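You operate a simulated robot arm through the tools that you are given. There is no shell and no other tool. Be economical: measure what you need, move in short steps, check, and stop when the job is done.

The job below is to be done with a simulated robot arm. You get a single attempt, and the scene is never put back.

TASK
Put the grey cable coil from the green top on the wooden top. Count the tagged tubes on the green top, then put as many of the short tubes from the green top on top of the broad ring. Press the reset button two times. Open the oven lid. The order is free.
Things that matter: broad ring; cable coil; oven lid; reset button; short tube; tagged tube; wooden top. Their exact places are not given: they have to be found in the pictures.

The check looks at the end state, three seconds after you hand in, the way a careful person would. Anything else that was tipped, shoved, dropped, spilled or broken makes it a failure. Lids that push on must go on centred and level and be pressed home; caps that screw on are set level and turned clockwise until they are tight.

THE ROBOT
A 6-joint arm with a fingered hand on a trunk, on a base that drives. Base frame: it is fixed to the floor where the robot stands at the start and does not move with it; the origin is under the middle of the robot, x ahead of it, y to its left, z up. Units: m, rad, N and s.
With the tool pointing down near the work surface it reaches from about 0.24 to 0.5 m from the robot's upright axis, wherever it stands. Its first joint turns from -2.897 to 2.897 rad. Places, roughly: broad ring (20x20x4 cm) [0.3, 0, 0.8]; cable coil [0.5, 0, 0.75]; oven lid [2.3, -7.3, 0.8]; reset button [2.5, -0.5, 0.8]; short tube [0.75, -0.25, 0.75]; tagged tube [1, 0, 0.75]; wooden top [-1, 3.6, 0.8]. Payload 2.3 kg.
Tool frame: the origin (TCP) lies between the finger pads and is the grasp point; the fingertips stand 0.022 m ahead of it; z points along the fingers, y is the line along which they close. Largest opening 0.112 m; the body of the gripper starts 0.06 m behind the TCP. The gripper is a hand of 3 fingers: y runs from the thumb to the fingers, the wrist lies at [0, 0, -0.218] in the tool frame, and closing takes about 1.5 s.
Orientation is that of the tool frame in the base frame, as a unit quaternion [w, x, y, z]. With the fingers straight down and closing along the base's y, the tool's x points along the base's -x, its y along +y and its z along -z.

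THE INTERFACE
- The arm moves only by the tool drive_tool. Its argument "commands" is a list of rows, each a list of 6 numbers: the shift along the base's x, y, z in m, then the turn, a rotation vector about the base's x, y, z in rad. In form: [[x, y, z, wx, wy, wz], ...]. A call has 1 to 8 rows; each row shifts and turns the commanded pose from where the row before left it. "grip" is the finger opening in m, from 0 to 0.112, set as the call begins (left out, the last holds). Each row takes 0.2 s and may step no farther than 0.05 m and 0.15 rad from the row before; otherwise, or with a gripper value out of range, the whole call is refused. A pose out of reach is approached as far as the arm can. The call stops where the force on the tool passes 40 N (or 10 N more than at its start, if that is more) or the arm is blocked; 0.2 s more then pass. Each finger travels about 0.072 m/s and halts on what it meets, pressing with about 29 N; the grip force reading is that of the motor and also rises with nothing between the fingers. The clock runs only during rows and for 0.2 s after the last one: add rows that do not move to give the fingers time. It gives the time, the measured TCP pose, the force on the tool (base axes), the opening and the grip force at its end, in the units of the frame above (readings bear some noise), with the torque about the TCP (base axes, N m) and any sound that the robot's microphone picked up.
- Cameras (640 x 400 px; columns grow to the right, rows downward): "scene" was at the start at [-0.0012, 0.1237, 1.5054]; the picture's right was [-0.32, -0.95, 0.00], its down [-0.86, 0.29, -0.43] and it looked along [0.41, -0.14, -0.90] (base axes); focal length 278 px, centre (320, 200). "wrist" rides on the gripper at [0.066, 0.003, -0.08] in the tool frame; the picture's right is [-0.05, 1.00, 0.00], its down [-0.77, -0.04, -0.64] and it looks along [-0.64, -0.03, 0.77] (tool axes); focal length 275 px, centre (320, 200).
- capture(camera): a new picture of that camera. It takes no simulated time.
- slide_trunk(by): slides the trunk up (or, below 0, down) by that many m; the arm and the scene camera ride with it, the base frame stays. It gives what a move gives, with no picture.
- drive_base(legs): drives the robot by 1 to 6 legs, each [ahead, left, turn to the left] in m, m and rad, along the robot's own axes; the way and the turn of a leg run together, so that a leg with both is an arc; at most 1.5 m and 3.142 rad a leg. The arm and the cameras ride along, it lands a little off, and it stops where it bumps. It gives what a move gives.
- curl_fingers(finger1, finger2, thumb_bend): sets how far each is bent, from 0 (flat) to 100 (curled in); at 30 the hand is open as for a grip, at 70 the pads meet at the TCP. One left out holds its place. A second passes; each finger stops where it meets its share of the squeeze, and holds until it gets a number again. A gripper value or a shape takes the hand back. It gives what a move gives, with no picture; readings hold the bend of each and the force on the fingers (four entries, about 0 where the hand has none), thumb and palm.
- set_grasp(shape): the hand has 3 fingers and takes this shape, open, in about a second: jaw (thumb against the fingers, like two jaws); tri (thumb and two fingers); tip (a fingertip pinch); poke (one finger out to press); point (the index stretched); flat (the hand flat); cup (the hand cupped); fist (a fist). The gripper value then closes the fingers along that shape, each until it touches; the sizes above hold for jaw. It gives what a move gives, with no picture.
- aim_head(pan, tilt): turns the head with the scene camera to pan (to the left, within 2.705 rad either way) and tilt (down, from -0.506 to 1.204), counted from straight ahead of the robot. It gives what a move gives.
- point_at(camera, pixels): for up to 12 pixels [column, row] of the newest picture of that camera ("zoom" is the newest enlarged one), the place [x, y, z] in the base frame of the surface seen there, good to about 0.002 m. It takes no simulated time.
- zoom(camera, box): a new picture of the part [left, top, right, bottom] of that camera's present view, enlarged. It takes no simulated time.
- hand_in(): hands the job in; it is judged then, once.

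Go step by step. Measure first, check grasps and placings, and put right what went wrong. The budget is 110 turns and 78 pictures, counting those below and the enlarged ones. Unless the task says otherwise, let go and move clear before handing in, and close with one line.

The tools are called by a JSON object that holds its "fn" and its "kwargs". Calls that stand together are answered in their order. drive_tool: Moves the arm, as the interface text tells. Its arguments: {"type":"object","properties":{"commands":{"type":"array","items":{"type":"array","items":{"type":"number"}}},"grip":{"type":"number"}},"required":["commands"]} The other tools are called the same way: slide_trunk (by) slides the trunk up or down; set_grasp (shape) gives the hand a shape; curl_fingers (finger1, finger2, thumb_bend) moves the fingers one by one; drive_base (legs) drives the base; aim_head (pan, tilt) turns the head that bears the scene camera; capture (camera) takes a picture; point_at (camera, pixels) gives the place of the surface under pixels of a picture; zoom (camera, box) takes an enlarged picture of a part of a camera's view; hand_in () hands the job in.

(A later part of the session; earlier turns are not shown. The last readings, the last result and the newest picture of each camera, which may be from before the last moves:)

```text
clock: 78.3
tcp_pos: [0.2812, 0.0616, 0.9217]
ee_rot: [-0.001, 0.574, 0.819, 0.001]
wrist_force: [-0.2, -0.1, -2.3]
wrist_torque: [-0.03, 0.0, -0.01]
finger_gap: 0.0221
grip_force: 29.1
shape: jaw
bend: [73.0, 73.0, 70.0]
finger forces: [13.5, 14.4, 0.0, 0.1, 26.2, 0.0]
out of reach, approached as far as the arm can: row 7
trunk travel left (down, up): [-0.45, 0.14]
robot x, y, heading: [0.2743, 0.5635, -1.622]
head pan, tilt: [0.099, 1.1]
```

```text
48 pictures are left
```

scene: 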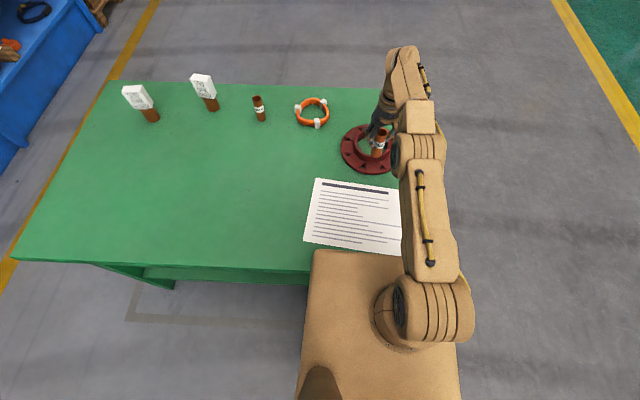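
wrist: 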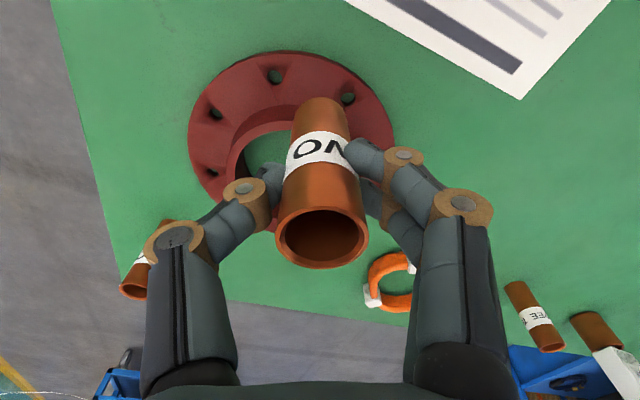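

The target is ~6 mm out of reach; I inch the base 1.4 cm ahead (short of the bump) and then measure the ring holes against the tube.

{"fn": "drive_base", "kwargs": {"legs": [[0.014, 0, 0]]}}

{"fn": "point_at", "kwargs": {"camera": "wrist", "pixels": [[274, 75], [348, 97], [215, 112], [212, 172], [270, 52], [190, 130], [372, 90], [393, 145], [322, 68], [250, 135], [298, 100], [205, 85]]}}

```text
clock: 79.1
tcp_pos: [0.2798, 0.0463, 0.9216]
ee_rot: [-0.001, 0.574, 0.819, 0.0]
wrist_force: [0.7, 0.1, -2.0]
wrist_torque: [0.0, -0.01, -0.02]
finger_gap: 0.0219
grip_force: 29.2
shape: jaw
bend: [73.0, 73.0, 70.0]
finger forces: [13.5, 14.4, 0.1, 0.0, 26.2, 0.0]
trunk travel left (down, up): [-0.45, 0.14]
robot x, y, heading: [0.2716, 0.551, -1.624]
head pan, tilt: [0.099, 1.1]
```

```text
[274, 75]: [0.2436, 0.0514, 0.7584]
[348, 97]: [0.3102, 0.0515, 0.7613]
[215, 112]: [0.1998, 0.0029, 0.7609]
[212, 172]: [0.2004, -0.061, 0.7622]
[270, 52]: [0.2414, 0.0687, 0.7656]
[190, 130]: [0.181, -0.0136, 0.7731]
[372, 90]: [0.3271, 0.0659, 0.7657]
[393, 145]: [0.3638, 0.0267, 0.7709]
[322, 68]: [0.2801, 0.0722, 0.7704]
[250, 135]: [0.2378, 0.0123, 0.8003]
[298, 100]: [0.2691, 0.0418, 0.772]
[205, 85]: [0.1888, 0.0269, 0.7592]
```

The flange's flat runs y≈0.038–0.074 at x=0.278. I move to (0.278,0.057) and lower to just touch (TCP ≈0.843).

{"fn": "drive_tool", "kwargs": {"commands": [[-0.0018, 0.0105, 0, 0, 0, 0], [0, 0, -0.03, 0, 0, 0], [0, 0, -0.03, 0, 0, 0], [0, 0, -0.012, 0, 0, 0], [0, 0, 0, 0, 0, 0]]}}

{"fn": "zoom", "kwargs": {"camera": "scene", "box": [310, 90, 430, 190]}}

```text
clock: 80.3
tcp_pos: [0.2793, 0.058, 0.8513]
ee_rot: [0.0, 0.575, 0.818, 0.0]
wrist_force: [0.8, -0.2, -1.5]
wrist_torque: [0.01, -0.02, 0.01]
finger_gap: 0.0221
grip_force: 28.9
shape: jaw
bend: [73.0, 73.0, 70.0]
finger forces: [13.5, 14.6, 0.0, 0.0, 26.1, 0.1]
trunk travel left (down, up): [-0.45, 0.14]
robot x, y, heading: [0.2717, 0.5489, -1.622]
head pan, tilt: [0.099, 1.1]
```

```text
4.00 times, centred on (370, 140) of scene
```

zoom: 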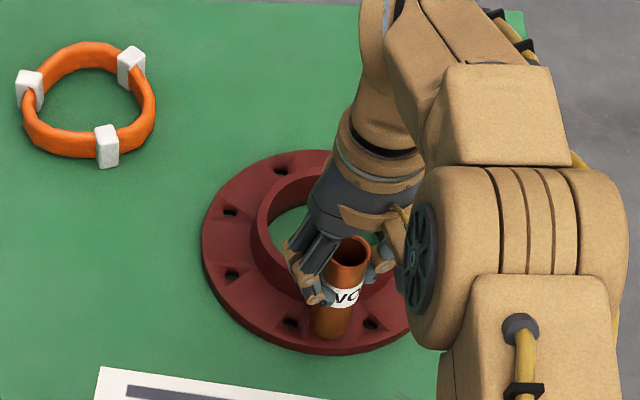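

The tube sits centred between the two bolt holes (290,322) and (370,322). I lower in 3 mm steps until contact.

{"fn": "drive_tool", "kwargs": {"commands": [[0, 0, -0.003, 0, 0, 0], [0, 0, -0.003, 0, 0, 0], [0, 0, -0.002, 0, 0, 0], [0, 0, 0, 0, 0, 0]]}}

```text
clock: 81.3
tcp_pos: [0.2796, 0.0585, 0.8429]
ee_rot: [0.0, 0.574, 0.819, 0.0]
wrist_force: [0.2, 0.5, -1.1]
wrist_torque: [-0.01, 0.03, -0.01]
finger_gap: 0.0221
grip_force: 29.0
shape: jaw
bend: [73.0, 73.0, 70.0]
finger forces: [13.5, 14.4, 0.0, 0.0, 26.4, 0.1]
trunk travel left (down, up): [-0.45, 0.14]
robot x, y, heading: [0.2725, 0.5472, -1.625]
head pan, tilt: [0.099, 1.1]
```

Contact is only beginning; 1.5 mm more, then I open gently and lift away.

{"fn": "drive_tool", "kwargs": {"commands": [[0, 0, -0.0015, 0, 0, 0], [0, 0, 0, 0, 0, 0]]}}

{"fn": "drive_tool", "kwargs": {"commands": [[0, 0, 0, 0, 0, 0], [0, 0, 0, 0, 0, 0], [0, 0, 0, 0, 0, 0], [0, 0, 0, 0, 0, 0]], "grip": 0.06}}

{"fn": "drive_tool", "kwargs": {"commands": [[0, 0, 0.04, 0, 0, 0], [0, 0, 0.04, 0, 0, 0], [0, 0, 0.04, 0, 0, 0]]}}

{"fn": "capture", "kwargs": {"camera": "wrist"}}

```text
clock: 81.9
tcp_pos: [0.278, 0.0588, 0.8415]
ee_rot: [0.001, 0.575, 0.818, -0.001]
wrist_force: [-0.6, -0.2, 8.2]
wrist_torque: [-0.03, -0.02, -0.01]
finger_gap: 0.022
grip_force: 29.0
shape: jaw
bend: [73.0, 73.0, 70.0]
finger forces: [13.9, 15.2, 0.0, 0.0, 28.7, 0.0]
trunk travel left (down, up): [-0.45, 0.14]
robot x, y, heading: [0.2739, 0.548, -1.625]
head pan, tilt: [0.099, 1.1]
```

```text
clock: 82.9
tcp_pos: [0.2791, 0.0584, 0.8416]
ee_rot: [0.001, 0.575, 0.818, -0.001]
wrist_force: [-0.7, -0.3, 0.0]
wrist_torque: [-0.01, 0.0, -0.01]
finger_gap: 0.0593
grip_force: 0.1
shape: jaw
bend: [72.0, 72.0, 70.0]
finger forces: [0.0, 0.0, 0.1, 0.0, 0.0, 0.1]
trunk travel left (down, up): [-0.45, 0.14]
robot x, y, heading: [0.2738, 0.5487, -1.618]
head pan, tilt: [0.099, 1.1]
```

```text
clock: 83.7
tcp_pos: [0.2762, 0.0577, 0.9627]
ee_rot: [0.0, 0.575, 0.818, 0.0]
wrist_force: [0.0, 0.6, -0.3]
wrist_torque: [-0.02, 0.0, 0.02]
finger_gap: 0.0596
grip_force: 0.0
shape: jaw
bend: [72.0, 72.0, 70.0]
finger forces: [0.1, 0.0, 0.1, 0.1, 0.1, 0.0]
trunk travel left (down, up): [-0.45, 0.14]
robot x, y, heading: [0.2706, 0.5472, -1.629]
head pan, tilt: [0.099, 1.1]
```

```text
46 pictures are left
```

wrist: 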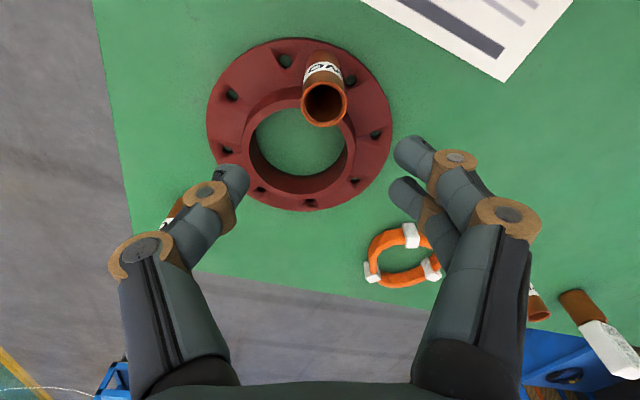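

Tube TWO stands on the flange. Next is tube ONE at about (0.168,-0.152); I drive round to the table's near end.

{"fn": "drive_base", "kwargs": {"legs": [[-0.45, 0, 0], [0, -0.9, 0], [1.1, 0, 0], [0, 0, 1.625]]}}

```text
clock: 100.0
tcp_pos: [-0.1565, -0.0339, 0.9619]
ee_rot: [0.0, -0.209, 0.978, 0.0]
wrist_force: [-0.4, -1.3, 0.3]
wrist_torque: [-0.02, 0.0, 0.02]
finger_gap: 0.0592
grip_force: 0.1
shape: jaw
bend: [72.0, 72.0, 70.0]
finger forces: [0.2, 0.1, 0.0, 0.0, 0.0, 0.0]
trunk travel left (down, up): [-0.45, 0.14]
robot x, y, heading: [-0.6449, -0.0769, 0.023]
head pan, tilt: [0.099, 1.1]
```

{"fn": "drive_base", "kwargs": {"legs": [[0.5, 0, -0.023]]}}

{"fn": "aim_head", "kwargs": {"pan": -0.2, "tilt": 1.1}}

{"fn": "capture", "kwargs": {"camera": "scene"}}

```text
clock: 102.9
tcp_pos: [0.3443, -0.0412, 0.9616]
ee_rot: [0.0, -0.197, 0.98, 0.0]
wrist_force: [-0.3, 0.3, -0.2]
wrist_torque: [-0.03, 0.01, 0.03]
finger_gap: 0.0596
grip_force: 0.0
shape: jaw
bend: [72.0, 72.0, 70.0]
finger forces: [0.1, 0.0, 0.0, 0.1, 0.0, 0.1]
trunk travel left (down, up): [-0.45, 0.14]
robot x, y, heading: [-0.1461, -0.0702, 0.001]
head pan, tilt: [0.099, 1.1]
```

```text
clock: 103.7
tcp_pos: [0.3448, -0.0412, 0.9617]
ee_rot: [0.0, -0.198, 0.98, 0.0]
wrist_force: [-0.8, -0.7, -0.2]
wrist_torque: [0.01, 0.01, 0.02]
finger_gap: 0.0596
grip_force: 0.0
shape: jaw
bend: [72.0, 72.0, 70.0]
finger forces: [0.0, 0.1, 0.1, 0.1, 0.0, 0.1]
trunk travel left (down, up): [-0.45, 0.14]
robot x, y, heading: [-0.1441, -0.0685, -0.001]
head pan, tilt: [-0.201, 1.1]
```

```text
45 pictures are left
```

scene: 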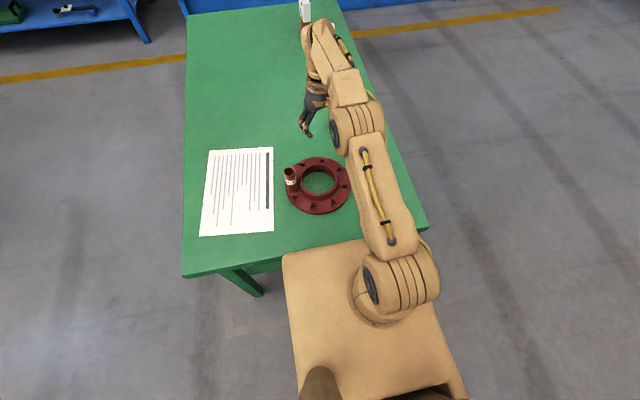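

The arm hides tube ONE; I swing the hand left to see it.

{"fn": "drive_tool", "kwargs": {"commands": [[-0.02, 0.045, 0, 0, 0, 0], [-0.02, 0.045, 0, 0, 0, 0], [-0.02, 0.045, 0, 0, 0, 0], [-0.02, 0.045, 0, 0, 0, 0], [-0.02, 0.045, 0, 0, 0, 0], [0, 0.045, 0, 0, 0, 0]]}}

{"fn": "capture", "kwargs": {"camera": "scene"}}

```text
clock: 105.1
tcp_pos: [0.2316, 0.23, 0.9583]
ee_rot: [-0.001, -0.196, 0.981, 0.001]
wrist_force: [-0.1, -0.5, 0.6]
wrist_torque: [0.01, 0.0, -0.02]
finger_gap: 0.0596
grip_force: 0.0
shape: jaw
bend: [72.0, 72.0, 70.0]
finger forces: [0.1, 0.1, 0.0, 0.0, 0.0, 0.1]
out of reach, approached as far as the arm can: row 6
trunk travel left (down, up): [-0.45, 0.14]
robot x, y, heading: [-0.1431, -0.0691, -0.007]
head pan, tilt: [-0.201, 1.1]
```

```text
44 pictures are left
```

scene: 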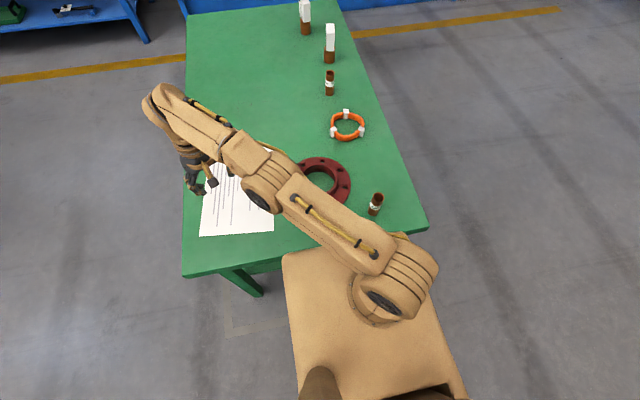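

{"fn": "zoom", "kwargs": {"camera": "scene", "box": [336, 180, 416, 230]}}

{"fn": "point_at", "kwargs": {"camera": "scene", "pixels": [[372, 196], [382, 196], [377, 193], [376, 200], [374, 214], [340, 200], [325, 207], [345, 180], [312, 157]]}}

```text
8.00 times, centred on (376, 205) of scene
```

zoom: 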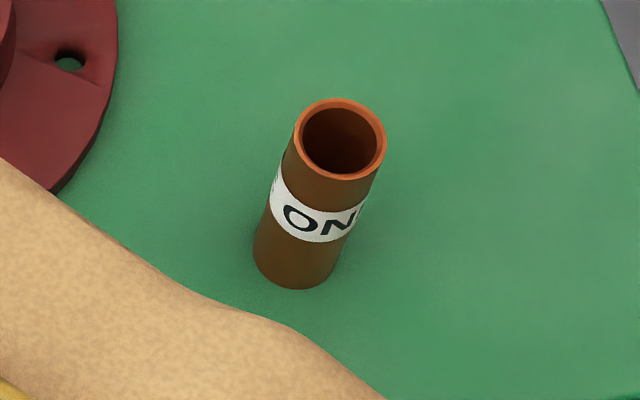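

```text
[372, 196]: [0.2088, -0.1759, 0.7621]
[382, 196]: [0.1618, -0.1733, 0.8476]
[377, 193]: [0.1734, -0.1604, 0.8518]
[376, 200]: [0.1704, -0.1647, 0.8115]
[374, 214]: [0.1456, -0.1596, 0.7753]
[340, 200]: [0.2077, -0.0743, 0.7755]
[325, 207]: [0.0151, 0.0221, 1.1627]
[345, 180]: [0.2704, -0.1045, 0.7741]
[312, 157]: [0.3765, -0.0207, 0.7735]
```

{"fn": "point_at", "kwargs": {"camera": "zoom", "pixels": [[298, 140], [383, 140], [340, 102], [340, 174], [300, 286], [70, 62], [320, 115], [360, 165], [52, 190], [113, 60]]}}

```text
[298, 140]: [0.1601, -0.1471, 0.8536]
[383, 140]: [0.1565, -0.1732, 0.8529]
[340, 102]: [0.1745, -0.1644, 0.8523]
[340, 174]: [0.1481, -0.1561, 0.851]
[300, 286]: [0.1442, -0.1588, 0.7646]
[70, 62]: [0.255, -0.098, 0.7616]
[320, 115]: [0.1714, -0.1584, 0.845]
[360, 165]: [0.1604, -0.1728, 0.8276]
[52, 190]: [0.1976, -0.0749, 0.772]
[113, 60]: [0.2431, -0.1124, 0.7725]
```

Tube ONE is centred at (0.160,-0.160). I move over it.

{"fn": "drive_tool", "kwargs": {"commands": [[-0.009, -0.048, 0, 0, 0, 0], [-0.009, -0.048, 0, 0, 0, 0], [-0.009, -0.048, 0, 0, 0, 0], [-0.009, -0.048, 0, 0, 0, 0], [-0.009, -0.048, 0, 0, 0, 0], [-0.009, -0.048, 0, 0, 0, 0], [-0.009, -0.048, 0, 0, 0, 0], [-0.008, -0.048, 0, 0, 0, 0]], "grip": 0.075}}

{"fn": "capture", "kwargs": {"camera": "wrist"}}

```text
clock: 106.9
tcp_pos: [0.1624, -0.1594, 0.9584]
ee_rot: [0.0, -0.197, 0.98, 0.0]
wrist_force: [-0.3, -0.3, 1.1]
wrist_torque: [0.01, -0.01, 0.02]
finger_gap: 0.0749
grip_force: 0.0
shape: jaw
bend: [69.0, 69.0, 66.0]
finger forces: [0.0, 0.0, 0.1, 0.1, 0.0, 0.0]
trunk travel left (down, up): [-0.45, 0.14]
robot x, y, heading: [-0.1448, -0.0668, -0.005]
head pan, tilt: [-0.201, 1.1]
```

```text
42 pictures are left
```

wrist: 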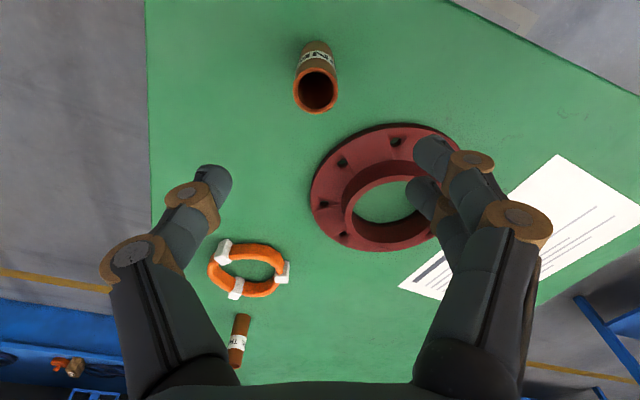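

Lined up within a few mm; I shift 3 mm back, descend and close.

{"fn": "drive_tool", "kwargs": {"commands": [[-0.004, 0, 0, 0, 0, 0], [0, 0, -0.04, 0, 0, 0], [0, 0, -0.04, 0, 0, 0], [0, 0, -0.03, 0, 0, 0], [0, 0, -0.0165, 0, 0, 0], [0, 0, 0, 0, 0, 0]]}}

{"fn": "drive_tool", "kwargs": {"commands": [[0, 0, 0, 0, 0, 0], [0, 0, 0, 0, 0, 0], [0, 0, 0, 0, 0, 0], [0, 0, 0, 0, 0, 0], [0, 0, 0, 0, 0, 0]], "grip": 0.0}}

{"fn": "drive_tool", "kwargs": {"commands": [[0, 0, 0.03, 0, 0, 0], [0, 0, 0.03, 0, 0, 0], [0, 0, 0.03, 0, 0, 0]]}}

{"fn": "capture", "kwargs": {"camera": "wrist"}}

```text
clock: 108.3
tcp_pos: [0.1572, -0.1576, 0.8319]
ee_rot: [0.0, -0.197, 0.98, 0.0]
wrist_force: [0.8, 0.9, -0.4]
wrist_torque: [0.06, -0.02, 0.01]
finger_gap: 0.0748
grip_force: 0.0
shape: jaw
bend: [69.0, 69.0, 66.0]
finger forces: [0.0, 0.1, 0.1, 0.0, 0.1, 0.1]
trunk travel left (down, up): [-0.45, 0.14]
robot x, y, heading: [-0.1471, -0.0717, 0.001]
head pan, tilt: [-0.201, 1.1]
```

```text
clock: 109.5
tcp_pos: [0.1588, -0.1578, 0.8308]
ee_rot: [0.0, -0.198, 0.98, 0.0]
wrist_force: [0.0, -1.2, -0.4]
wrist_torque: [0.03, 0.0, 0.02]
finger_gap: 0.0219
grip_force: 29.3
shape: jaw
bend: [72.0, 72.0, 70.0]
finger forces: [14.7, 13.3, 0.0, 0.1, 25.8, 0.1]
trunk travel left (down, up): [-0.45, 0.14]
robot x, y, heading: [-0.1456, -0.0669, -0.002]
head pan, tilt: [-0.201, 1.1]
```

```text
clock: 110.3
tcp_pos: [0.157, -0.1569, 0.921]
ee_rot: [-0.001, -0.197, 0.98, 0.0]
wrist_force: [1.0, 0.1, -1.2]
wrist_torque: [-0.01, -0.03, -0.02]
finger_gap: 0.0218
grip_force: 28.9
shape: jaw
bend: [72.0, 72.0, 70.0]
finger forces: [15.1, 13.4, 0.0, 0.0, 25.9, 0.0]
trunk travel left (down, up): [-0.45, 0.14]
robot x, y, heading: [-0.1435, -0.069, 0.003]
head pan, tilt: [-0.201, 1.1]
```

```text
41 pictures are left
```

wrist: 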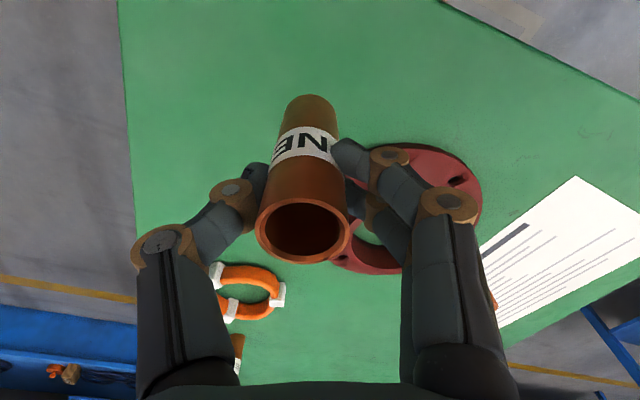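

Tube ONE is held upright, about 5 mm off along the closing line, which I compensate. I carry it to the flange spot at 225°, (0.219,-0.085).

{"fn": "drive_tool", "kwargs": {"commands": [[0.02, 0.026, 0, 0, 0, 0], [0.02, 0.026, 0, 0, 0, 0], [0.019, 0.025, 0, 0, 0, 0], [0, 0, -0.03, 0, 0, 0], [0, 0, -0.03, 0, 0, 0], [0, 0, -0.008, 0, 0, 0], [0, 0, 0, 0, 0, 0]]}}

{"fn": "capture", "kwargs": {"camera": "wrist"}}

{"fn": "zoom", "kwargs": {"camera": "scene", "box": [270, 140, 390, 230]}}

```text
clock: 111.9
tcp_pos: [0.2165, -0.081, 0.8555]
ee_rot: [0.0, -0.198, 0.98, 0.0]
wrist_force: [-0.1, -1.1, -2.3]
wrist_torque: [0.03, -0.02, -0.03]
finger_gap: 0.0218
grip_force: 29.1
shape: jaw
bend: [72.0, 72.0, 70.0]
finger forces: [15.2, 13.4, 0.1, 0.0, 26.0, 0.0]
trunk travel left (down, up): [-0.45, 0.14]
robot x, y, heading: [-0.1458, -0.0737, -0.002]
head pan, tilt: [-0.201, 1.1]
```

```text
40 pictures are left
```

wrist: 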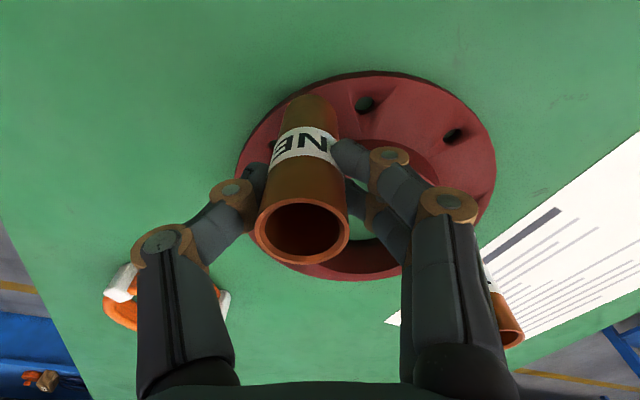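

```text
4.44 times, centred on (330, 185) of scene
```

zoom: 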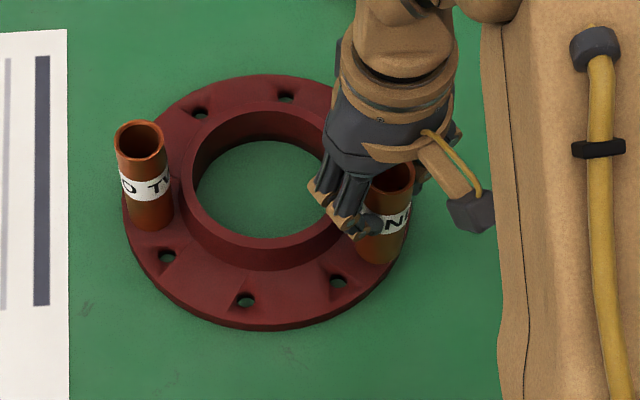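

Edge points suggest the flat ends near radius 0.095, so I shift ~5 mm inward, then lower until contact.

{"fn": "drive_tool", "kwargs": {"commands": [[0.004, 0.004, 0, 0, 0, 0], [0, 0, -0.005, 0, 0, 0], [0, 0, -0.004, 0, 0, 0], [0, 0, -0.003, 0, 0, 0], [0, 0, 0, 0, 0, 0]]}}

{"fn": "zoom", "kwargs": {"camera": "scene", "box": [270, 140, 390, 230]}}

```text
clock: 113.1
tcp_pos: [0.2215, -0.0773, 0.8423]
ee_rot: [0.0, -0.197, 0.98, 0.0]
wrist_force: [1.1, 0.6, -0.9]
wrist_torque: [-0.02, -0.03, -0.01]
finger_gap: 0.0216
grip_force: 29.0
shape: jaw
bend: [72.0, 72.0, 70.0]
finger forces: [15.1, 13.6, 0.1, 0.0, 26.3, 0.0]
trunk travel left (down, up): [-0.45, 0.14]
robot x, y, heading: [-0.1471, -0.074, 0.003]
head pan, tilt: [-0.201, 1.1]
```

```text
4.44 times, centred on (330, 185) of scene
```

zoom: 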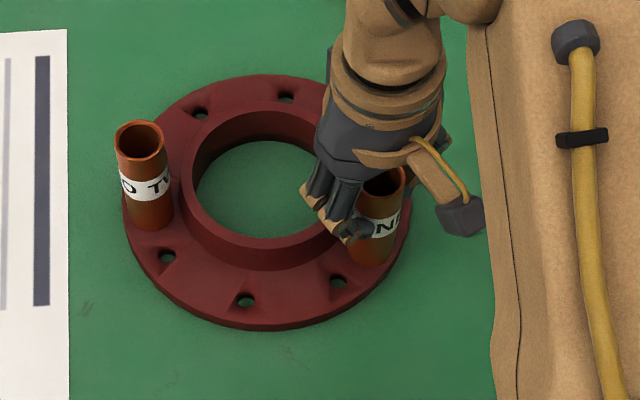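

It sits well on the flat, clear of the hole (338,282). I lower another 1.5 mm, release and lift.

{"fn": "drive_tool", "kwargs": {"commands": [[0, 0, -0.0015, 0, 0, 0], [0, 0, 0, 0, 0, 0]]}}

{"fn": "drive_tool", "kwargs": {"commands": [[0, 0, 0, 0, 0, 0], [0, 0, 0, 0, 0, 0], [0, 0, 0, 0, 0, 0], [0, 0, 0, 0, 0, 0]], "grip": 0.06}}

{"fn": "drive_tool", "kwargs": {"commands": [[0, 0, 0.04, 0, 0, 0], [0, 0, 0.04, 0, 0, 0], [0, 0, 0.04, 0, 0, 0]]}}

{"fn": "capture", "kwargs": {"camera": "wrist"}}

```text
clock: 113.7
tcp_pos: [0.2209, -0.0766, 0.8432]
ee_rot: [0.0, -0.199, 0.98, 0.001]
wrist_force: [3.2, 0.9, 11.6]
wrist_torque: [-0.04, -0.06, 0.02]
finger_gap: 0.022
grip_force: 29.0
shape: jaw
bend: [72.0, 72.0, 70.0]
finger forces: [15.8, 15.1, 0.0, 0.0, 28.9, 0.0]
trunk travel left (down, up): [-0.45, 0.14]
robot x, y, heading: [-0.1461, -0.0724, -0.004]
head pan, tilt: [-0.201, 1.1]
```

```text
clock: 114.7
tcp_pos: [0.2216, -0.0777, 0.8404]
ee_rot: [0.0, -0.197, 0.98, 0.0]
wrist_force: [-0.6, -0.9, 0.6]
wrist_torque: [-0.02, 0.01, 0.02]
finger_gap: 0.0597
grip_force: 0.1
shape: jaw
bend: [72.0, 72.0, 70.0]
finger forces: [0.0, 0.1, 0.0, 0.0, 0.1, 0.0]
trunk travel left (down, up): [-0.45, 0.14]
robot x, y, heading: [-0.1436, -0.0697, -0.006]
head pan, tilt: [-0.201, 1.1]
```

```text
clock: 115.5
tcp_pos: [0.2194, -0.0762, 0.9621]
ee_rot: [0.0, -0.198, 0.98, -0.001]
wrist_force: [-0.7, -0.1, 0.2]
wrist_torque: [0.02, -0.01, 0.0]
finger_gap: 0.0594
grip_force: 0.0
shape: jaw
bend: [72.0, 72.0, 70.0]
finger forces: [0.0, 0.0, 0.0, 0.0, 0.1, 0.0]
trunk travel left (down, up): [-0.45, 0.14]
robot x, y, heading: [-0.1473, -0.0732, -0.003]
head pan, tilt: [-0.201, 1.1]
```

```text
37 pictures are left
```

wrist: 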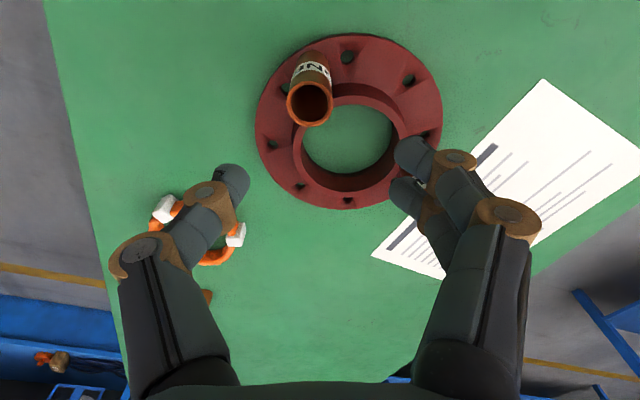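

Both tubes stand on the ring. I verify with a scene zoom, and measure the bench ahead for the button.

{"fn": "drive_base", "kwargs": {"legs": [[-0.6, 0, 0]]}}

{"fn": "aim_head", "kwargs": {"pan": -0.1, "tilt": 0.5}}

{"fn": "capture", "kwargs": {"camera": "scene"}}

```text
clock: 118.9
tcp_pos: [-0.3743, -0.0739, 0.9615]
ee_rot: [0.0, -0.203, 0.979, 0.0]
wrist_force: [0.8, 0.3, 0.3]
wrist_torque: [0.05, 0.03, 0.02]
finger_gap: 0.0597
grip_force: 0.0
shape: jaw
bend: [72.0, 72.0, 70.0]
finger forces: [0.0, 0.0, 0.0, 0.1, 0.0, 0.1]
trunk travel left (down, up): [-0.45, 0.14]
robot x, y, heading: [-0.742, -0.0734, 0.014]
head pan, tilt: [-0.201, 1.1]
```

```text
clock: 119.9
tcp_pos: [-0.3746, -0.075, 0.9616]
ee_rot: [-0.001, -0.203, 0.979, 0.0]
wrist_force: [0.5, 0.3, -1.1]
wrist_torque: [0.01, 0.0, -0.02]
finger_gap: 0.0594
grip_force: 0.0
shape: jaw
bend: [72.0, 72.0, 70.0]
finger forces: [0.1, 0.1, 0.0, 0.1, 0.0, 0.1]
trunk travel left (down, up): [-0.45, 0.14]
robot x, y, heading: [-0.7391, -0.0747, 0.008]
head pan, tilt: [-0.099, 0.499]
```

```text
36 pictures are left
```

scene: 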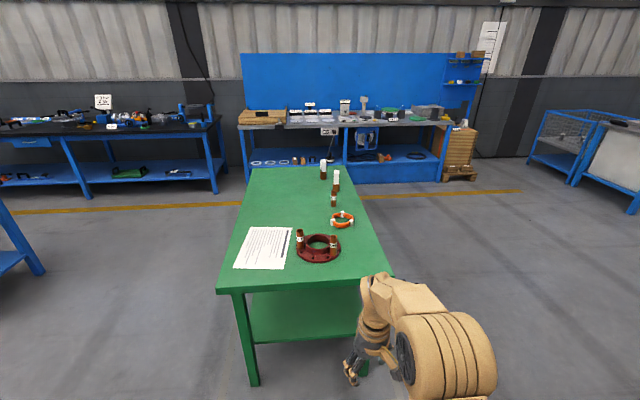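

{"fn": "point_at", "kwargs": {"camera": "scene", "pixels": [[345, 122], [368, 121], [300, 125], [440, 121], [250, 127], [340, 187], [440, 178], [460, 180], [380, 265], [330, 168]]}}

{"fn": "zoom", "kwargs": {"camera": "scene", "box": [280, 215, 370, 275]}}

{"fn": "zoom", "kwargs": {"camera": "scene", "box": [310, 90, 420, 150]}}

```text
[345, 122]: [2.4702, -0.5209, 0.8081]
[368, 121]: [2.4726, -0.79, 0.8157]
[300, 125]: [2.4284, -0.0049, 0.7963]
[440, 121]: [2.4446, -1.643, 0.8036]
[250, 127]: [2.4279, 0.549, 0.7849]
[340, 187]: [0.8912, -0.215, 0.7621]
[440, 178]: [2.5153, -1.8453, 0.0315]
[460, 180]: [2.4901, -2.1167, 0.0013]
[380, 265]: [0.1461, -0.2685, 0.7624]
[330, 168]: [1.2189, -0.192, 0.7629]
```

```text
6.67 times, centred on (325, 245) of scene
```

zoom: 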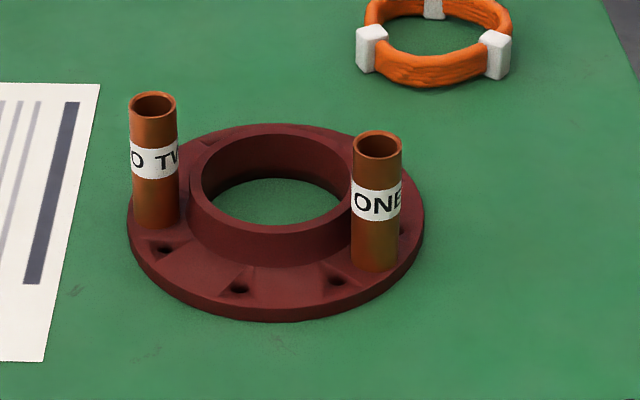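

```text
5.82 times, centred on (365, 120) of scene
```

zoom: 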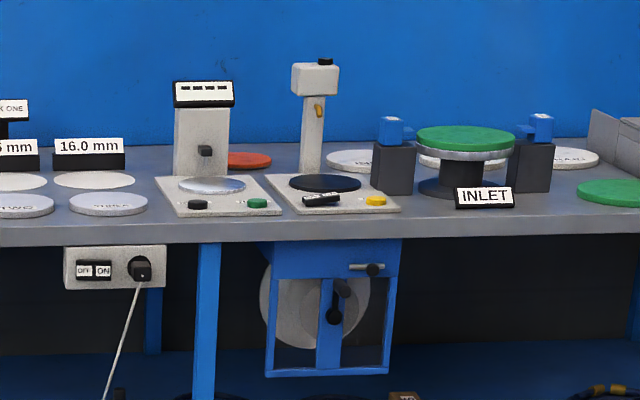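

Both tubes stand square on the flange. The bench edge is at x≈2.42, and two instruments stand at y≈-0.5 and -0.8. I drive along the right side of the green table to the bench.

{"fn": "drive_base", "kwargs": {"legs": [[0, -0.8, 0], [1.3, 0, -0.01], [1.25, 0, 0]]}}

{"fn": "aim_head", "kwargs": {"pan": 0.2, "tilt": 0.7}}

{"fn": "capture", "kwargs": {"camera": "scene"}}

```text
clock: 136.2
tcp_pos: [2.1757, -0.9528, 0.961]
ee_rot: [0.0, -0.18, 0.984, 0.0]
wrist_force: [-0.7, 0.3, -0.4]
wrist_torque: [0.01, -0.02, 0.02]
finger_gap: 0.0595
grip_force: 0.1
shape: jaw
bend: [72.0, 72.0, 70.0]
finger forces: [0.1, 0.0, 0.0, 0.0, 0.0, 0.0]
trunk travel left (down, up): [-0.45, 0.14]
robot x, y, heading: [1.8071, -0.9325, -0.032]
head pan, tilt: [-0.099, 0.499]
```

```text
clock: 137.0
tcp_pos: [2.1755, -0.9526, 0.961]
ee_rot: [0.0, -0.18, 0.984, 0.0]
wrist_force: [0.4, -0.1, 0.1]
wrist_torque: [0.01, 0.01, -0.01]
finger_gap: 0.0594
grip_force: 0.1
shape: jaw
bend: [72.0, 72.0, 70.0]
finger forces: [0.0, 0.0, 0.0, 0.0, 0.0, 0.0]
trunk travel left (down, up): [-0.45, 0.14]
robot x, y, heading: [1.8079, -0.9303, -0.034]
head pan, tilt: [0.201, 0.7]
```

```text
33 pictures are left
```

scene: 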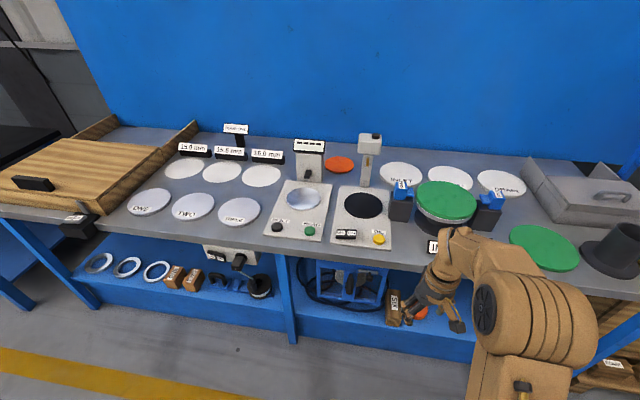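

{"fn": "zoom", "kwargs": {"camera": "scene", "box": [256, 190, 400, 260]}}

{"fn": "point_at", "kwargs": {"camera": "zoom", "pixels": [[93, 164], [238, 180], [550, 218], [410, 200], [60, 210], [165, 165]]}}

```text
4.44 times, centred on (328, 225) of scene
```

zoom: 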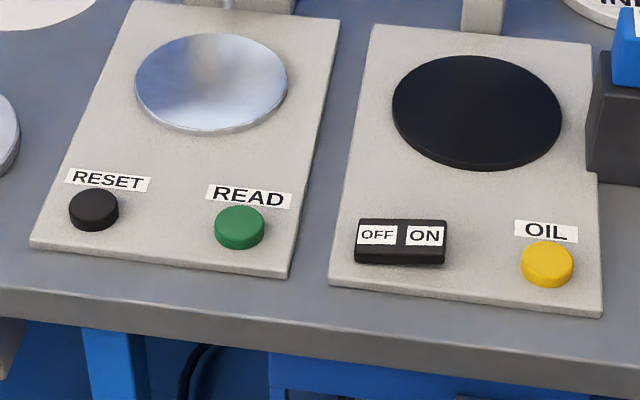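

```text
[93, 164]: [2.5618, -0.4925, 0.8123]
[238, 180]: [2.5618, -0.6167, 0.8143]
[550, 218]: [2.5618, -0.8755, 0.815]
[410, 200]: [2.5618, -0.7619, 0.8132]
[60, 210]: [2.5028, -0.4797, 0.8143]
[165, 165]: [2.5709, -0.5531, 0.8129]
```

RESET is the black button at (93,208) in the enlarged picture. I measure it, then move to face it.

{"fn": "point_at", "kwargs": {"camera": "zoom", "pixels": [[93, 200], [72, 205], [116, 205], [93, 190], [93, 225], [93, 213]]}}

{"fn": "drive_base", "kwargs": {"legs": [[0.25, 0.45, 0.033]]}}

{"fn": "set_grasp", "kwargs": {"shape": "poke"}}

{"fn": "capture", "kwargs": {"camera": "wrist"}}

```text
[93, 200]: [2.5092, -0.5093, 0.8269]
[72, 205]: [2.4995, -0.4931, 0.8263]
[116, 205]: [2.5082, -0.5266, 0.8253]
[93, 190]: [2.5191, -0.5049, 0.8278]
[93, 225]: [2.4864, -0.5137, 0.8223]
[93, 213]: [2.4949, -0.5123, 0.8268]
```

```text
clock: 140.0
tcp_pos: [2.4375, -0.4983, 0.9625]
ee_rot: [0.0, -0.189, 0.982, 0.001]
wrist_force: [-0.7, 0.0, 0.0]
wrist_torque: [0.0, 0.0, 0.03]
finger_gap: 0.0594
grip_force: 0.0
shape: jaw
bend: [72.0, 72.0, 70.0]
finger forces: [0.0, 0.0, 0.0, 0.0, 0.0, 0.1]
trunk travel left (down, up): [-0.45, 0.14]
robot x, y, heading: [2.0701, -0.4841, -0.018]
head pan, tilt: [0.201, 0.7]
```

```text
clock: 140.9
tcp_pos: [2.4358, -0.5001, 0.9612]
ee_rot: [0.001, -0.19, 0.982, 0.0]
wrist_force: [0.0, -0.3, 0.2]
wrist_torque: [0.0, 0.0, 0.04]
finger_gap: 0.0001
grip_force: 0.0
shape: poke
bend: [100.0, 100.0, 46.0]
finger forces: [0.1, 0.0, 0.0, 0.1, 0.1, 0.1]
trunk travel left (down, up): [-0.45, 0.14]
robot x, y, heading: [2.07, -0.484, -0.021]
head pan, tilt: [0.201, 0.7]
```

```text
31 pictures are left
```

wrist: 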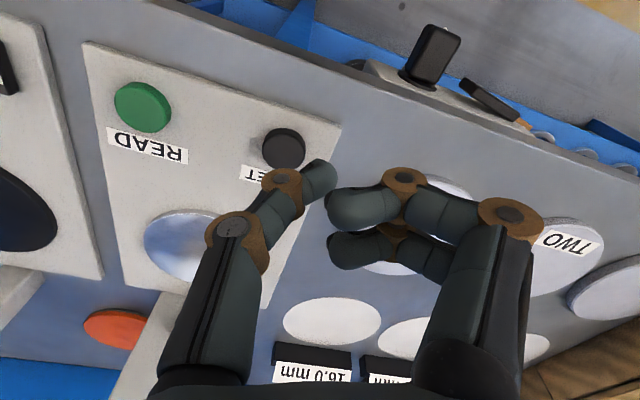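

In the poke shape the thumb sticks out with its tip near (322,175). I measure the tip and the button in this picture.

{"fn": "point_at", "kwargs": {"camera": "wrist", "pixels": [[320, 172], [326, 180], [310, 190], [284, 146], [266, 146], [302, 146], [284, 130], [284, 162], [330, 210], [335, 245]]}}

```text
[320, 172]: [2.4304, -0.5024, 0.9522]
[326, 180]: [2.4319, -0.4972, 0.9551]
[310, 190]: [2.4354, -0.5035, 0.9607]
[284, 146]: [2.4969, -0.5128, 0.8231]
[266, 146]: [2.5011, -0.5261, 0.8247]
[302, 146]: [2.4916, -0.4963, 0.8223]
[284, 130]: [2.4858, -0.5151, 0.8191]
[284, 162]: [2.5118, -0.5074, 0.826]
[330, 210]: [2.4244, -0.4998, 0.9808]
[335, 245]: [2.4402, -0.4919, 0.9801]
```

The thumb tip is about 1 cm below the TCP. I move it over the button at (2.501,-0.511,0.826) and go down most of the way.

{"fn": "drive_tool", "kwargs": {"commands": [[0.034, -0.005, 0, 0, 0, 0], [0.034, -0.006, 0, 0, 0, 0], [0, 0, -0.04, 0, 0, 0], [0, 0, -0.04, 0, 0, 0], [0, 0, 0, 0, 0, 0]]}}

{"fn": "capture", "kwargs": {"camera": "wrist"}}

{"fn": "zoom", "kwargs": {"camera": "scene", "box": [220, 180, 420, 300]}}

```text
clock: 142.1
tcp_pos: [2.5034, -0.5123, 0.8814]
ee_rot: [0.0, -0.189, 0.982, 0.0]
wrist_force: [-0.4, 0.2, 0.4]
wrist_torque: [-0.04, -0.01, 0.01]
finger_gap: 0.0
grip_force: 0.1
shape: poke
bend: [100.0, 100.0, 46.0]
finger forces: [0.0, 0.1, 0.0, 0.0, 0.1, 0.1]
trunk travel left (down, up): [-0.45, 0.14]
robot x, y, heading: [2.0697, -0.4842, -0.02]
head pan, tilt: [0.201, 0.7]
```

```text
30 pictures are left
```

wrist: 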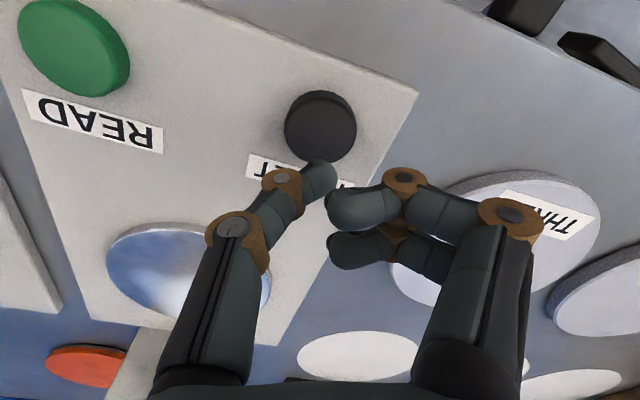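

```text
3.20 times, centred on (320, 240) of scene
```

zoom: 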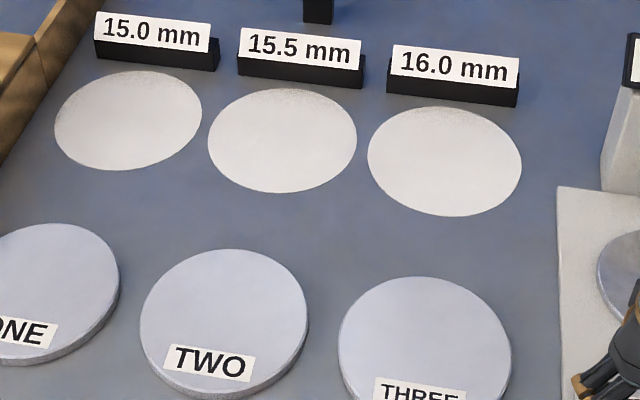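

The button centre (320,125) lies right below the tip. I press down in small steps until I feel or hear it.

{"fn": "drive_tool", "kwargs": {"commands": [[0, 0, -0.025, 0, 0, 0], [0, 0, -0.006, 0, 0, 0], [0, 0, -0.004, 0, 0, 0], [0, 0, -0.003, 0, 0, 0], [0, 0, 0, 0, 0, 0]]}}

```text
clock: 143.3
tcp_pos: [2.5058, -0.5106, 0.8429]
ee_rot: [0.0, -0.189, 0.982, 0.0]
wrist_force: [-0.1, -0.8, 1.8]
wrist_torque: [-0.01, -0.03, 0.04]
finger_gap: 0.0002
grip_force: 0.1
shape: poke
bend: [100.0, 100.0, 46.0]
finger forces: [0.0, 0.0, 0.1, 0.1, 2.5, 0.0]
trunk travel left (down, up): [-0.45, 0.14]
robot x, y, heading: [2.0702, -0.487, -0.016]
head pan, tilt: [0.201, 0.7]
heard: click
```

A click was heard: one press. I lift 1.5 cm clear, and press once more to the same depth.

{"fn": "drive_tool", "kwargs": {"commands": [[0, 0, 0.02, 0, 0, 0], [0, 0, 0, 0, 0, 0], [0, 0, 0, 0, 0, 0]]}}

{"fn": "drive_tool", "kwargs": {"commands": [[0, 0, -0.014, 0, 0, 0], [0, 0, -0.003, 0, 0, 0], [0, 0, -0.003, 0, 0, 0], [0, 0, 0, 0, 0, 0]]}}

{"fn": "drive_tool", "kwargs": {"commands": [[0, 0, 0.04, 0, 0, 0], [0, 0, 0.04, 0, 0, 0], [0, 0, 0.04, 0, 0, 0]]}}

{"fn": "zoom", "kwargs": {"camera": "scene", "box": [400, 180, 640, 330]}}

```text
clock: 144.1
tcp_pos: [2.5059, -0.5106, 0.862]
ee_rot: [0.0, -0.189, 0.982, 0.0]
wrist_force: [-0.1, 0.2, 0.7]
wrist_torque: [0.0, -0.01, 0.0]
finger_gap: 0.0
grip_force: 0.0
shape: poke
bend: [100.0, 100.0, 46.0]
finger forces: [0.0, 0.0, 0.1, 0.0, 0.0, 0.1]
trunk travel left (down, up): [-0.45, 0.14]
robot x, y, heading: [2.0698, -0.4893, -0.017]
head pan, tilt: [0.201, 0.7]
```

```text
clock: 145.1
tcp_pos: [2.5049, -0.5101, 0.843]
ee_rot: [0.0, -0.189, 0.982, -0.001]
wrist_force: [1.6, 0.1, 2.9]
wrist_torque: [0.0, -0.04, 0.01]
finger_gap: 0.0
grip_force: 0.1
shape: poke
bend: [100.0, 100.0, 46.0]
finger forces: [0.0, 0.0, 0.0, 0.1, 2.4, 0.1]
trunk travel left (down, up): [-0.45, 0.14]
robot x, y, heading: [2.07, -0.4914, -0.023]
head pan, tilt: [0.201, 0.7]
heard: click
```

```text
clock: 145.9
tcp_pos: [2.5057, -0.5097, 0.963]
ee_rot: [0.0, -0.188, 0.982, 0.0]
wrist_force: [-0.5, 0.2, -0.5]
wrist_torque: [0.0, -0.01, 0.03]
finger_gap: 0.0003
grip_force: 0.0
shape: poke
bend: [100.0, 100.0, 46.0]
finger forces: [0.0, 0.1, 0.0, 0.1, 0.0, 0.0]
trunk travel left (down, up): [-0.45, 0.14]
robot x, y, heading: [2.07, -0.4869, -0.023]
head pan, tilt: [0.201, 0.7]
```

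```text
2.67 times, centred on (520, 255) of scene
```

zoom: 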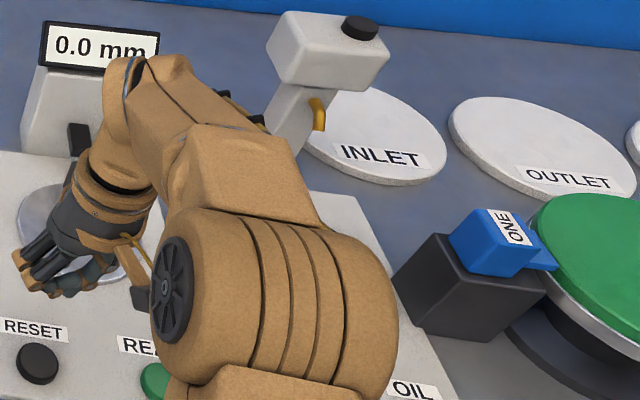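

Two clicks, and the display shows 0.0 mm. I back off, turn right and look for the oven.

{"fn": "drive_base", "kwargs": {"legs": [[-0.35, -0.35, 0], [0, -0.2, -1.55]]}}

{"fn": "set_grasp", "kwargs": {"shape": "jaw"}}

{"fn": "aim_head", "kwargs": {"pan": 0.1, "tilt": 0.2}}

{"fn": "capture", "kwargs": {"camera": "scene"}}

```text
clock: 152.6
tcp_pos: [1.5664, -1.3865, 0.9627]
ee_rot: [0.0, 0.559, 0.829, 0.0]
wrist_force: [1.0, -0.1, 0.7]
wrist_torque: [0.02, 0.0, 0.0]
finger_gap: 0.0001
grip_force: 0.1
shape: poke
bend: [100.0, 100.0, 46.0]
finger forces: [0.0, 0.1, 0.0, 0.0, 0.0, 0.0]
trunk travel left (down, up): [-0.45, 0.14]
robot x, y, heading: [1.589, -0.9527, -1.585]
head pan, tilt: [0.201, 0.7]
```

```text
clock: 153.5
tcp_pos: [1.5667, -1.3867, 0.9631]
ee_rot: [0.001, 0.559, 0.829, 0.0]
wrist_force: [0.7, -0.5, 0.1]
wrist_torque: [0.02, 0.01, 0.02]
finger_gap: 0.1118
grip_force: 0.0
shape: jaw
bend: [30.0, 30.0, 30.0]
finger forces: [0.0, 0.0, 0.1, 0.0, 0.0, 0.1]
trunk travel left (down, up): [-0.45, 0.14]
robot x, y, heading: [1.5872, -0.9499, -1.584]
head pan, tilt: [0.201, 0.7]
```

```text
clock: 154.4
tcp_pos: [1.5661, -1.3852, 0.9638]
ee_rot: [0.0, 0.559, 0.829, 0.0]
wrist_force: [-0.8, -0.1, -0.8]
wrist_torque: [0.04, 0.03, -0.02]
finger_gap: 0.112
grip_force: 0.0
shape: jaw
bend: [30.0, 30.0, 30.0]
finger forces: [0.0, 0.0, 0.0, 0.1, 0.0, 0.0]
trunk travel left (down, up): [-0.45, 0.14]
robot x, y, heading: [1.59, -0.9528, -1.58]
head pan, tilt: [0.099, 0.201]
```

```text
27 pictures are left
```

scene: 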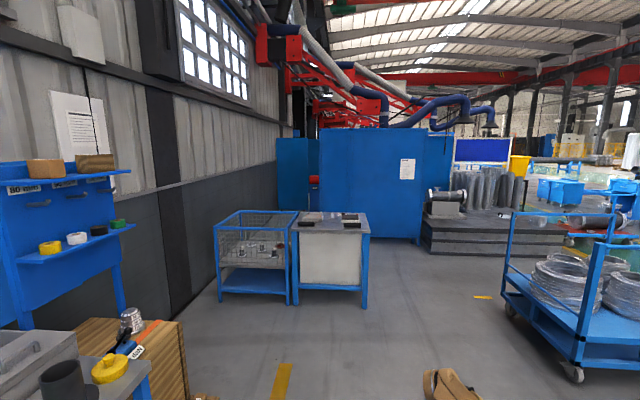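

The place (2.3,-7.3,0.8) would project near (316,178), just behind the white box. I measure what's there and zoom.

{"fn": "point_at", "kwargs": {"camera": "scene", "pixels": [[333, 222], [316, 178], [315, 205], [365, 228], [295, 228], [328, 260], [270, 170], [370, 180], [365, 305], [572, 370], [220, 228], [283, 380]]}}

{"fn": "zoom", "kwargs": {"camera": "scene", "box": [200, 140, 440, 290]}}

```text
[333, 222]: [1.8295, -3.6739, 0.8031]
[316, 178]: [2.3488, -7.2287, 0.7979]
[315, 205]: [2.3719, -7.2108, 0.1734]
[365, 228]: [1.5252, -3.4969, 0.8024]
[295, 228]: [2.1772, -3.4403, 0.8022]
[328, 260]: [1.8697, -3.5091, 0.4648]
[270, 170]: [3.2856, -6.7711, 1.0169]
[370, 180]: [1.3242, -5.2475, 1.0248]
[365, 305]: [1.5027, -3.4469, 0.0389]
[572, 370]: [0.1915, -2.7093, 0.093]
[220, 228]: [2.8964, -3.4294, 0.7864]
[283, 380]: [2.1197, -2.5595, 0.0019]
```

```text
2.67 times, centred on (320, 215) of scene
```

zoom: 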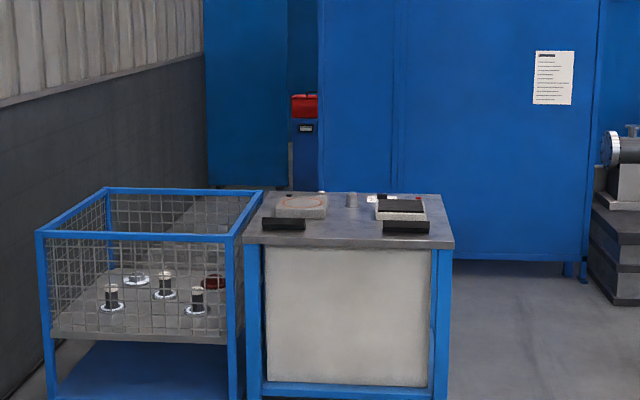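

The oven is at about (2.35,-7.2,0.8), behind the blue cabinet whose front is at y≈-5.25. I tuck the arm slightly and drive past the white box table (x<1.45) into the aisle.

{"fn": "drive_tool", "kwargs": {"commands": [[0, 0.045, 0.02, 0, 0, 0], [0, 0.045, 0.02, 0, 0, 0], [0, 0.03, 0.02, 0, 0, 0]]}}

{"fn": "drive_base", "kwargs": {"legs": [[1.0, -0.33, 0], [1.05, -0.33, 0], [1.2, 0, 0]]}}

{"fn": "aim_head", "kwargs": {"pan": 0.6, "tilt": 0.4}}

{"fn": "capture", "kwargs": {"camera": "scene"}}

```text
clock: 155.2
tcp_pos: [1.5647, -1.265, 1.0239]
ee_rot: [-0.001, 0.559, 0.829, -0.001]
wrist_force: [-0.7, 0.2, 0.5]
wrist_torque: [-0.01, -0.02, 0.01]
finger_gap: 0.1121
grip_force: 0.0
shape: jaw
bend: [30.0, 30.0, 30.0]
finger forces: [0.0, 0.0, 0.1, 0.0, 0.1, 0.1]
trunk travel left (down, up): [-0.45, 0.14]
robot x, y, heading: [1.5891, -0.949, -1.585]
head pan, tilt: [0.099, 0.201]
```

```text
clock: 171.5
tcp_pos: [0.8031, -4.4676, 1.0233]
ee_rot: [0.0, 0.567, 0.824, 0.0]
wrist_force: [0.0, -0.2, 0.1]
wrist_torque: [0.0, 0.01, -0.02]
finger_gap: 0.1121
grip_force: 0.0
shape: jaw
bend: [30.0, 30.0, 30.0]
finger forces: [0.0, 0.0, 0.0, 0.0, 0.0, 0.1]
trunk travel left (down, up): [-0.45, 0.14]
robot x, y, heading: [0.8338, -4.1555, -1.602]
head pan, tilt: [0.099, 0.201]
```

```text
clock: 172.4
tcp_pos: [0.8023, -4.4687, 1.0247]
ee_rot: [0.001, 0.567, 0.824, 0.0]
wrist_force: [-0.3, -0.5, 0.7]
wrist_torque: [-0.01, 0.01, 0.01]
finger_gap: 0.112
grip_force: 0.2
shape: jaw
bend: [30.0, 30.0, 30.0]
finger forces: [0.0, 0.1, 0.0, 0.0, 0.0, 0.0]
trunk travel left (down, up): [-0.45, 0.14]
robot x, y, heading: [0.832, -4.1493, -1.607]
head pan, tilt: [0.6, 0.4]
```

```text
25 pictures are left
```

scene: 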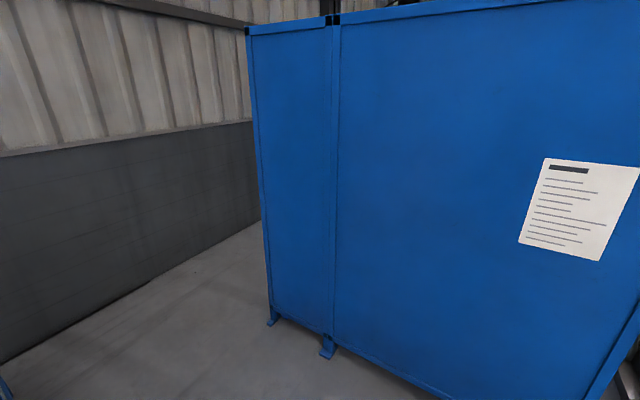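

The blue thing is a free partition ending at floor pixel (272,322). I measure its end and feet.

{"fn": "point_at", "kwargs": {"camera": "scene", "pixels": [[272, 322], [326, 355], [262, 200], [200, 260], [130, 285], [255, 225], [400, 380]]}}

{"fn": "aim_head", "kwargs": {"pan": 1.2, "tilt": 0.6}}

{"fn": "capture", "kwargs": {"camera": "scene"}}

```text
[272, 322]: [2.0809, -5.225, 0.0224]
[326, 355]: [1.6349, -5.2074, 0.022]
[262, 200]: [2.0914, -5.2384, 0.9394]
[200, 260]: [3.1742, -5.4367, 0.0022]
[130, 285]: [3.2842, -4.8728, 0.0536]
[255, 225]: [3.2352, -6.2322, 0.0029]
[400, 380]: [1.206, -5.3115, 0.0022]
```

```text
clock: 173.4
tcp_pos: [0.802, -4.4679, 1.025]
ee_rot: [-0.001, 0.567, 0.824, 0.0]
wrist_force: [0.1, 0.5, 0.4]
wrist_torque: [-0.01, 0.02, 0.0]
finger_gap: 0.1118
grip_force: 0.0
shape: jaw
bend: [30.0, 30.0, 30.0]
finger forces: [0.0, 0.1, 0.0, 0.0, 0.1, 0.0]
trunk travel left (down, up): [-0.45, 0.14]
robot x, y, heading: [0.8346, -4.1548, -1.606]
head pan, tilt: [1.201, 0.6]
```

```text
24 pictures are left
```

scene: 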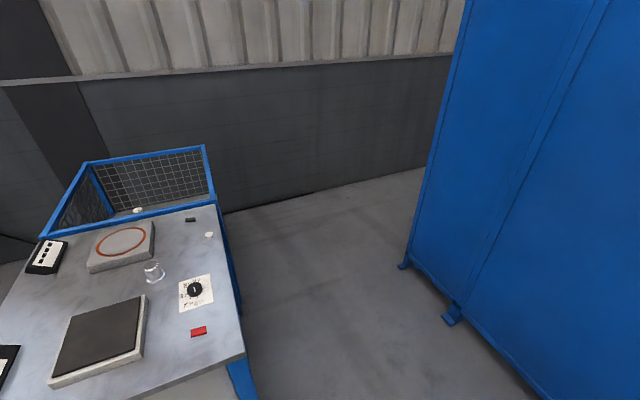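

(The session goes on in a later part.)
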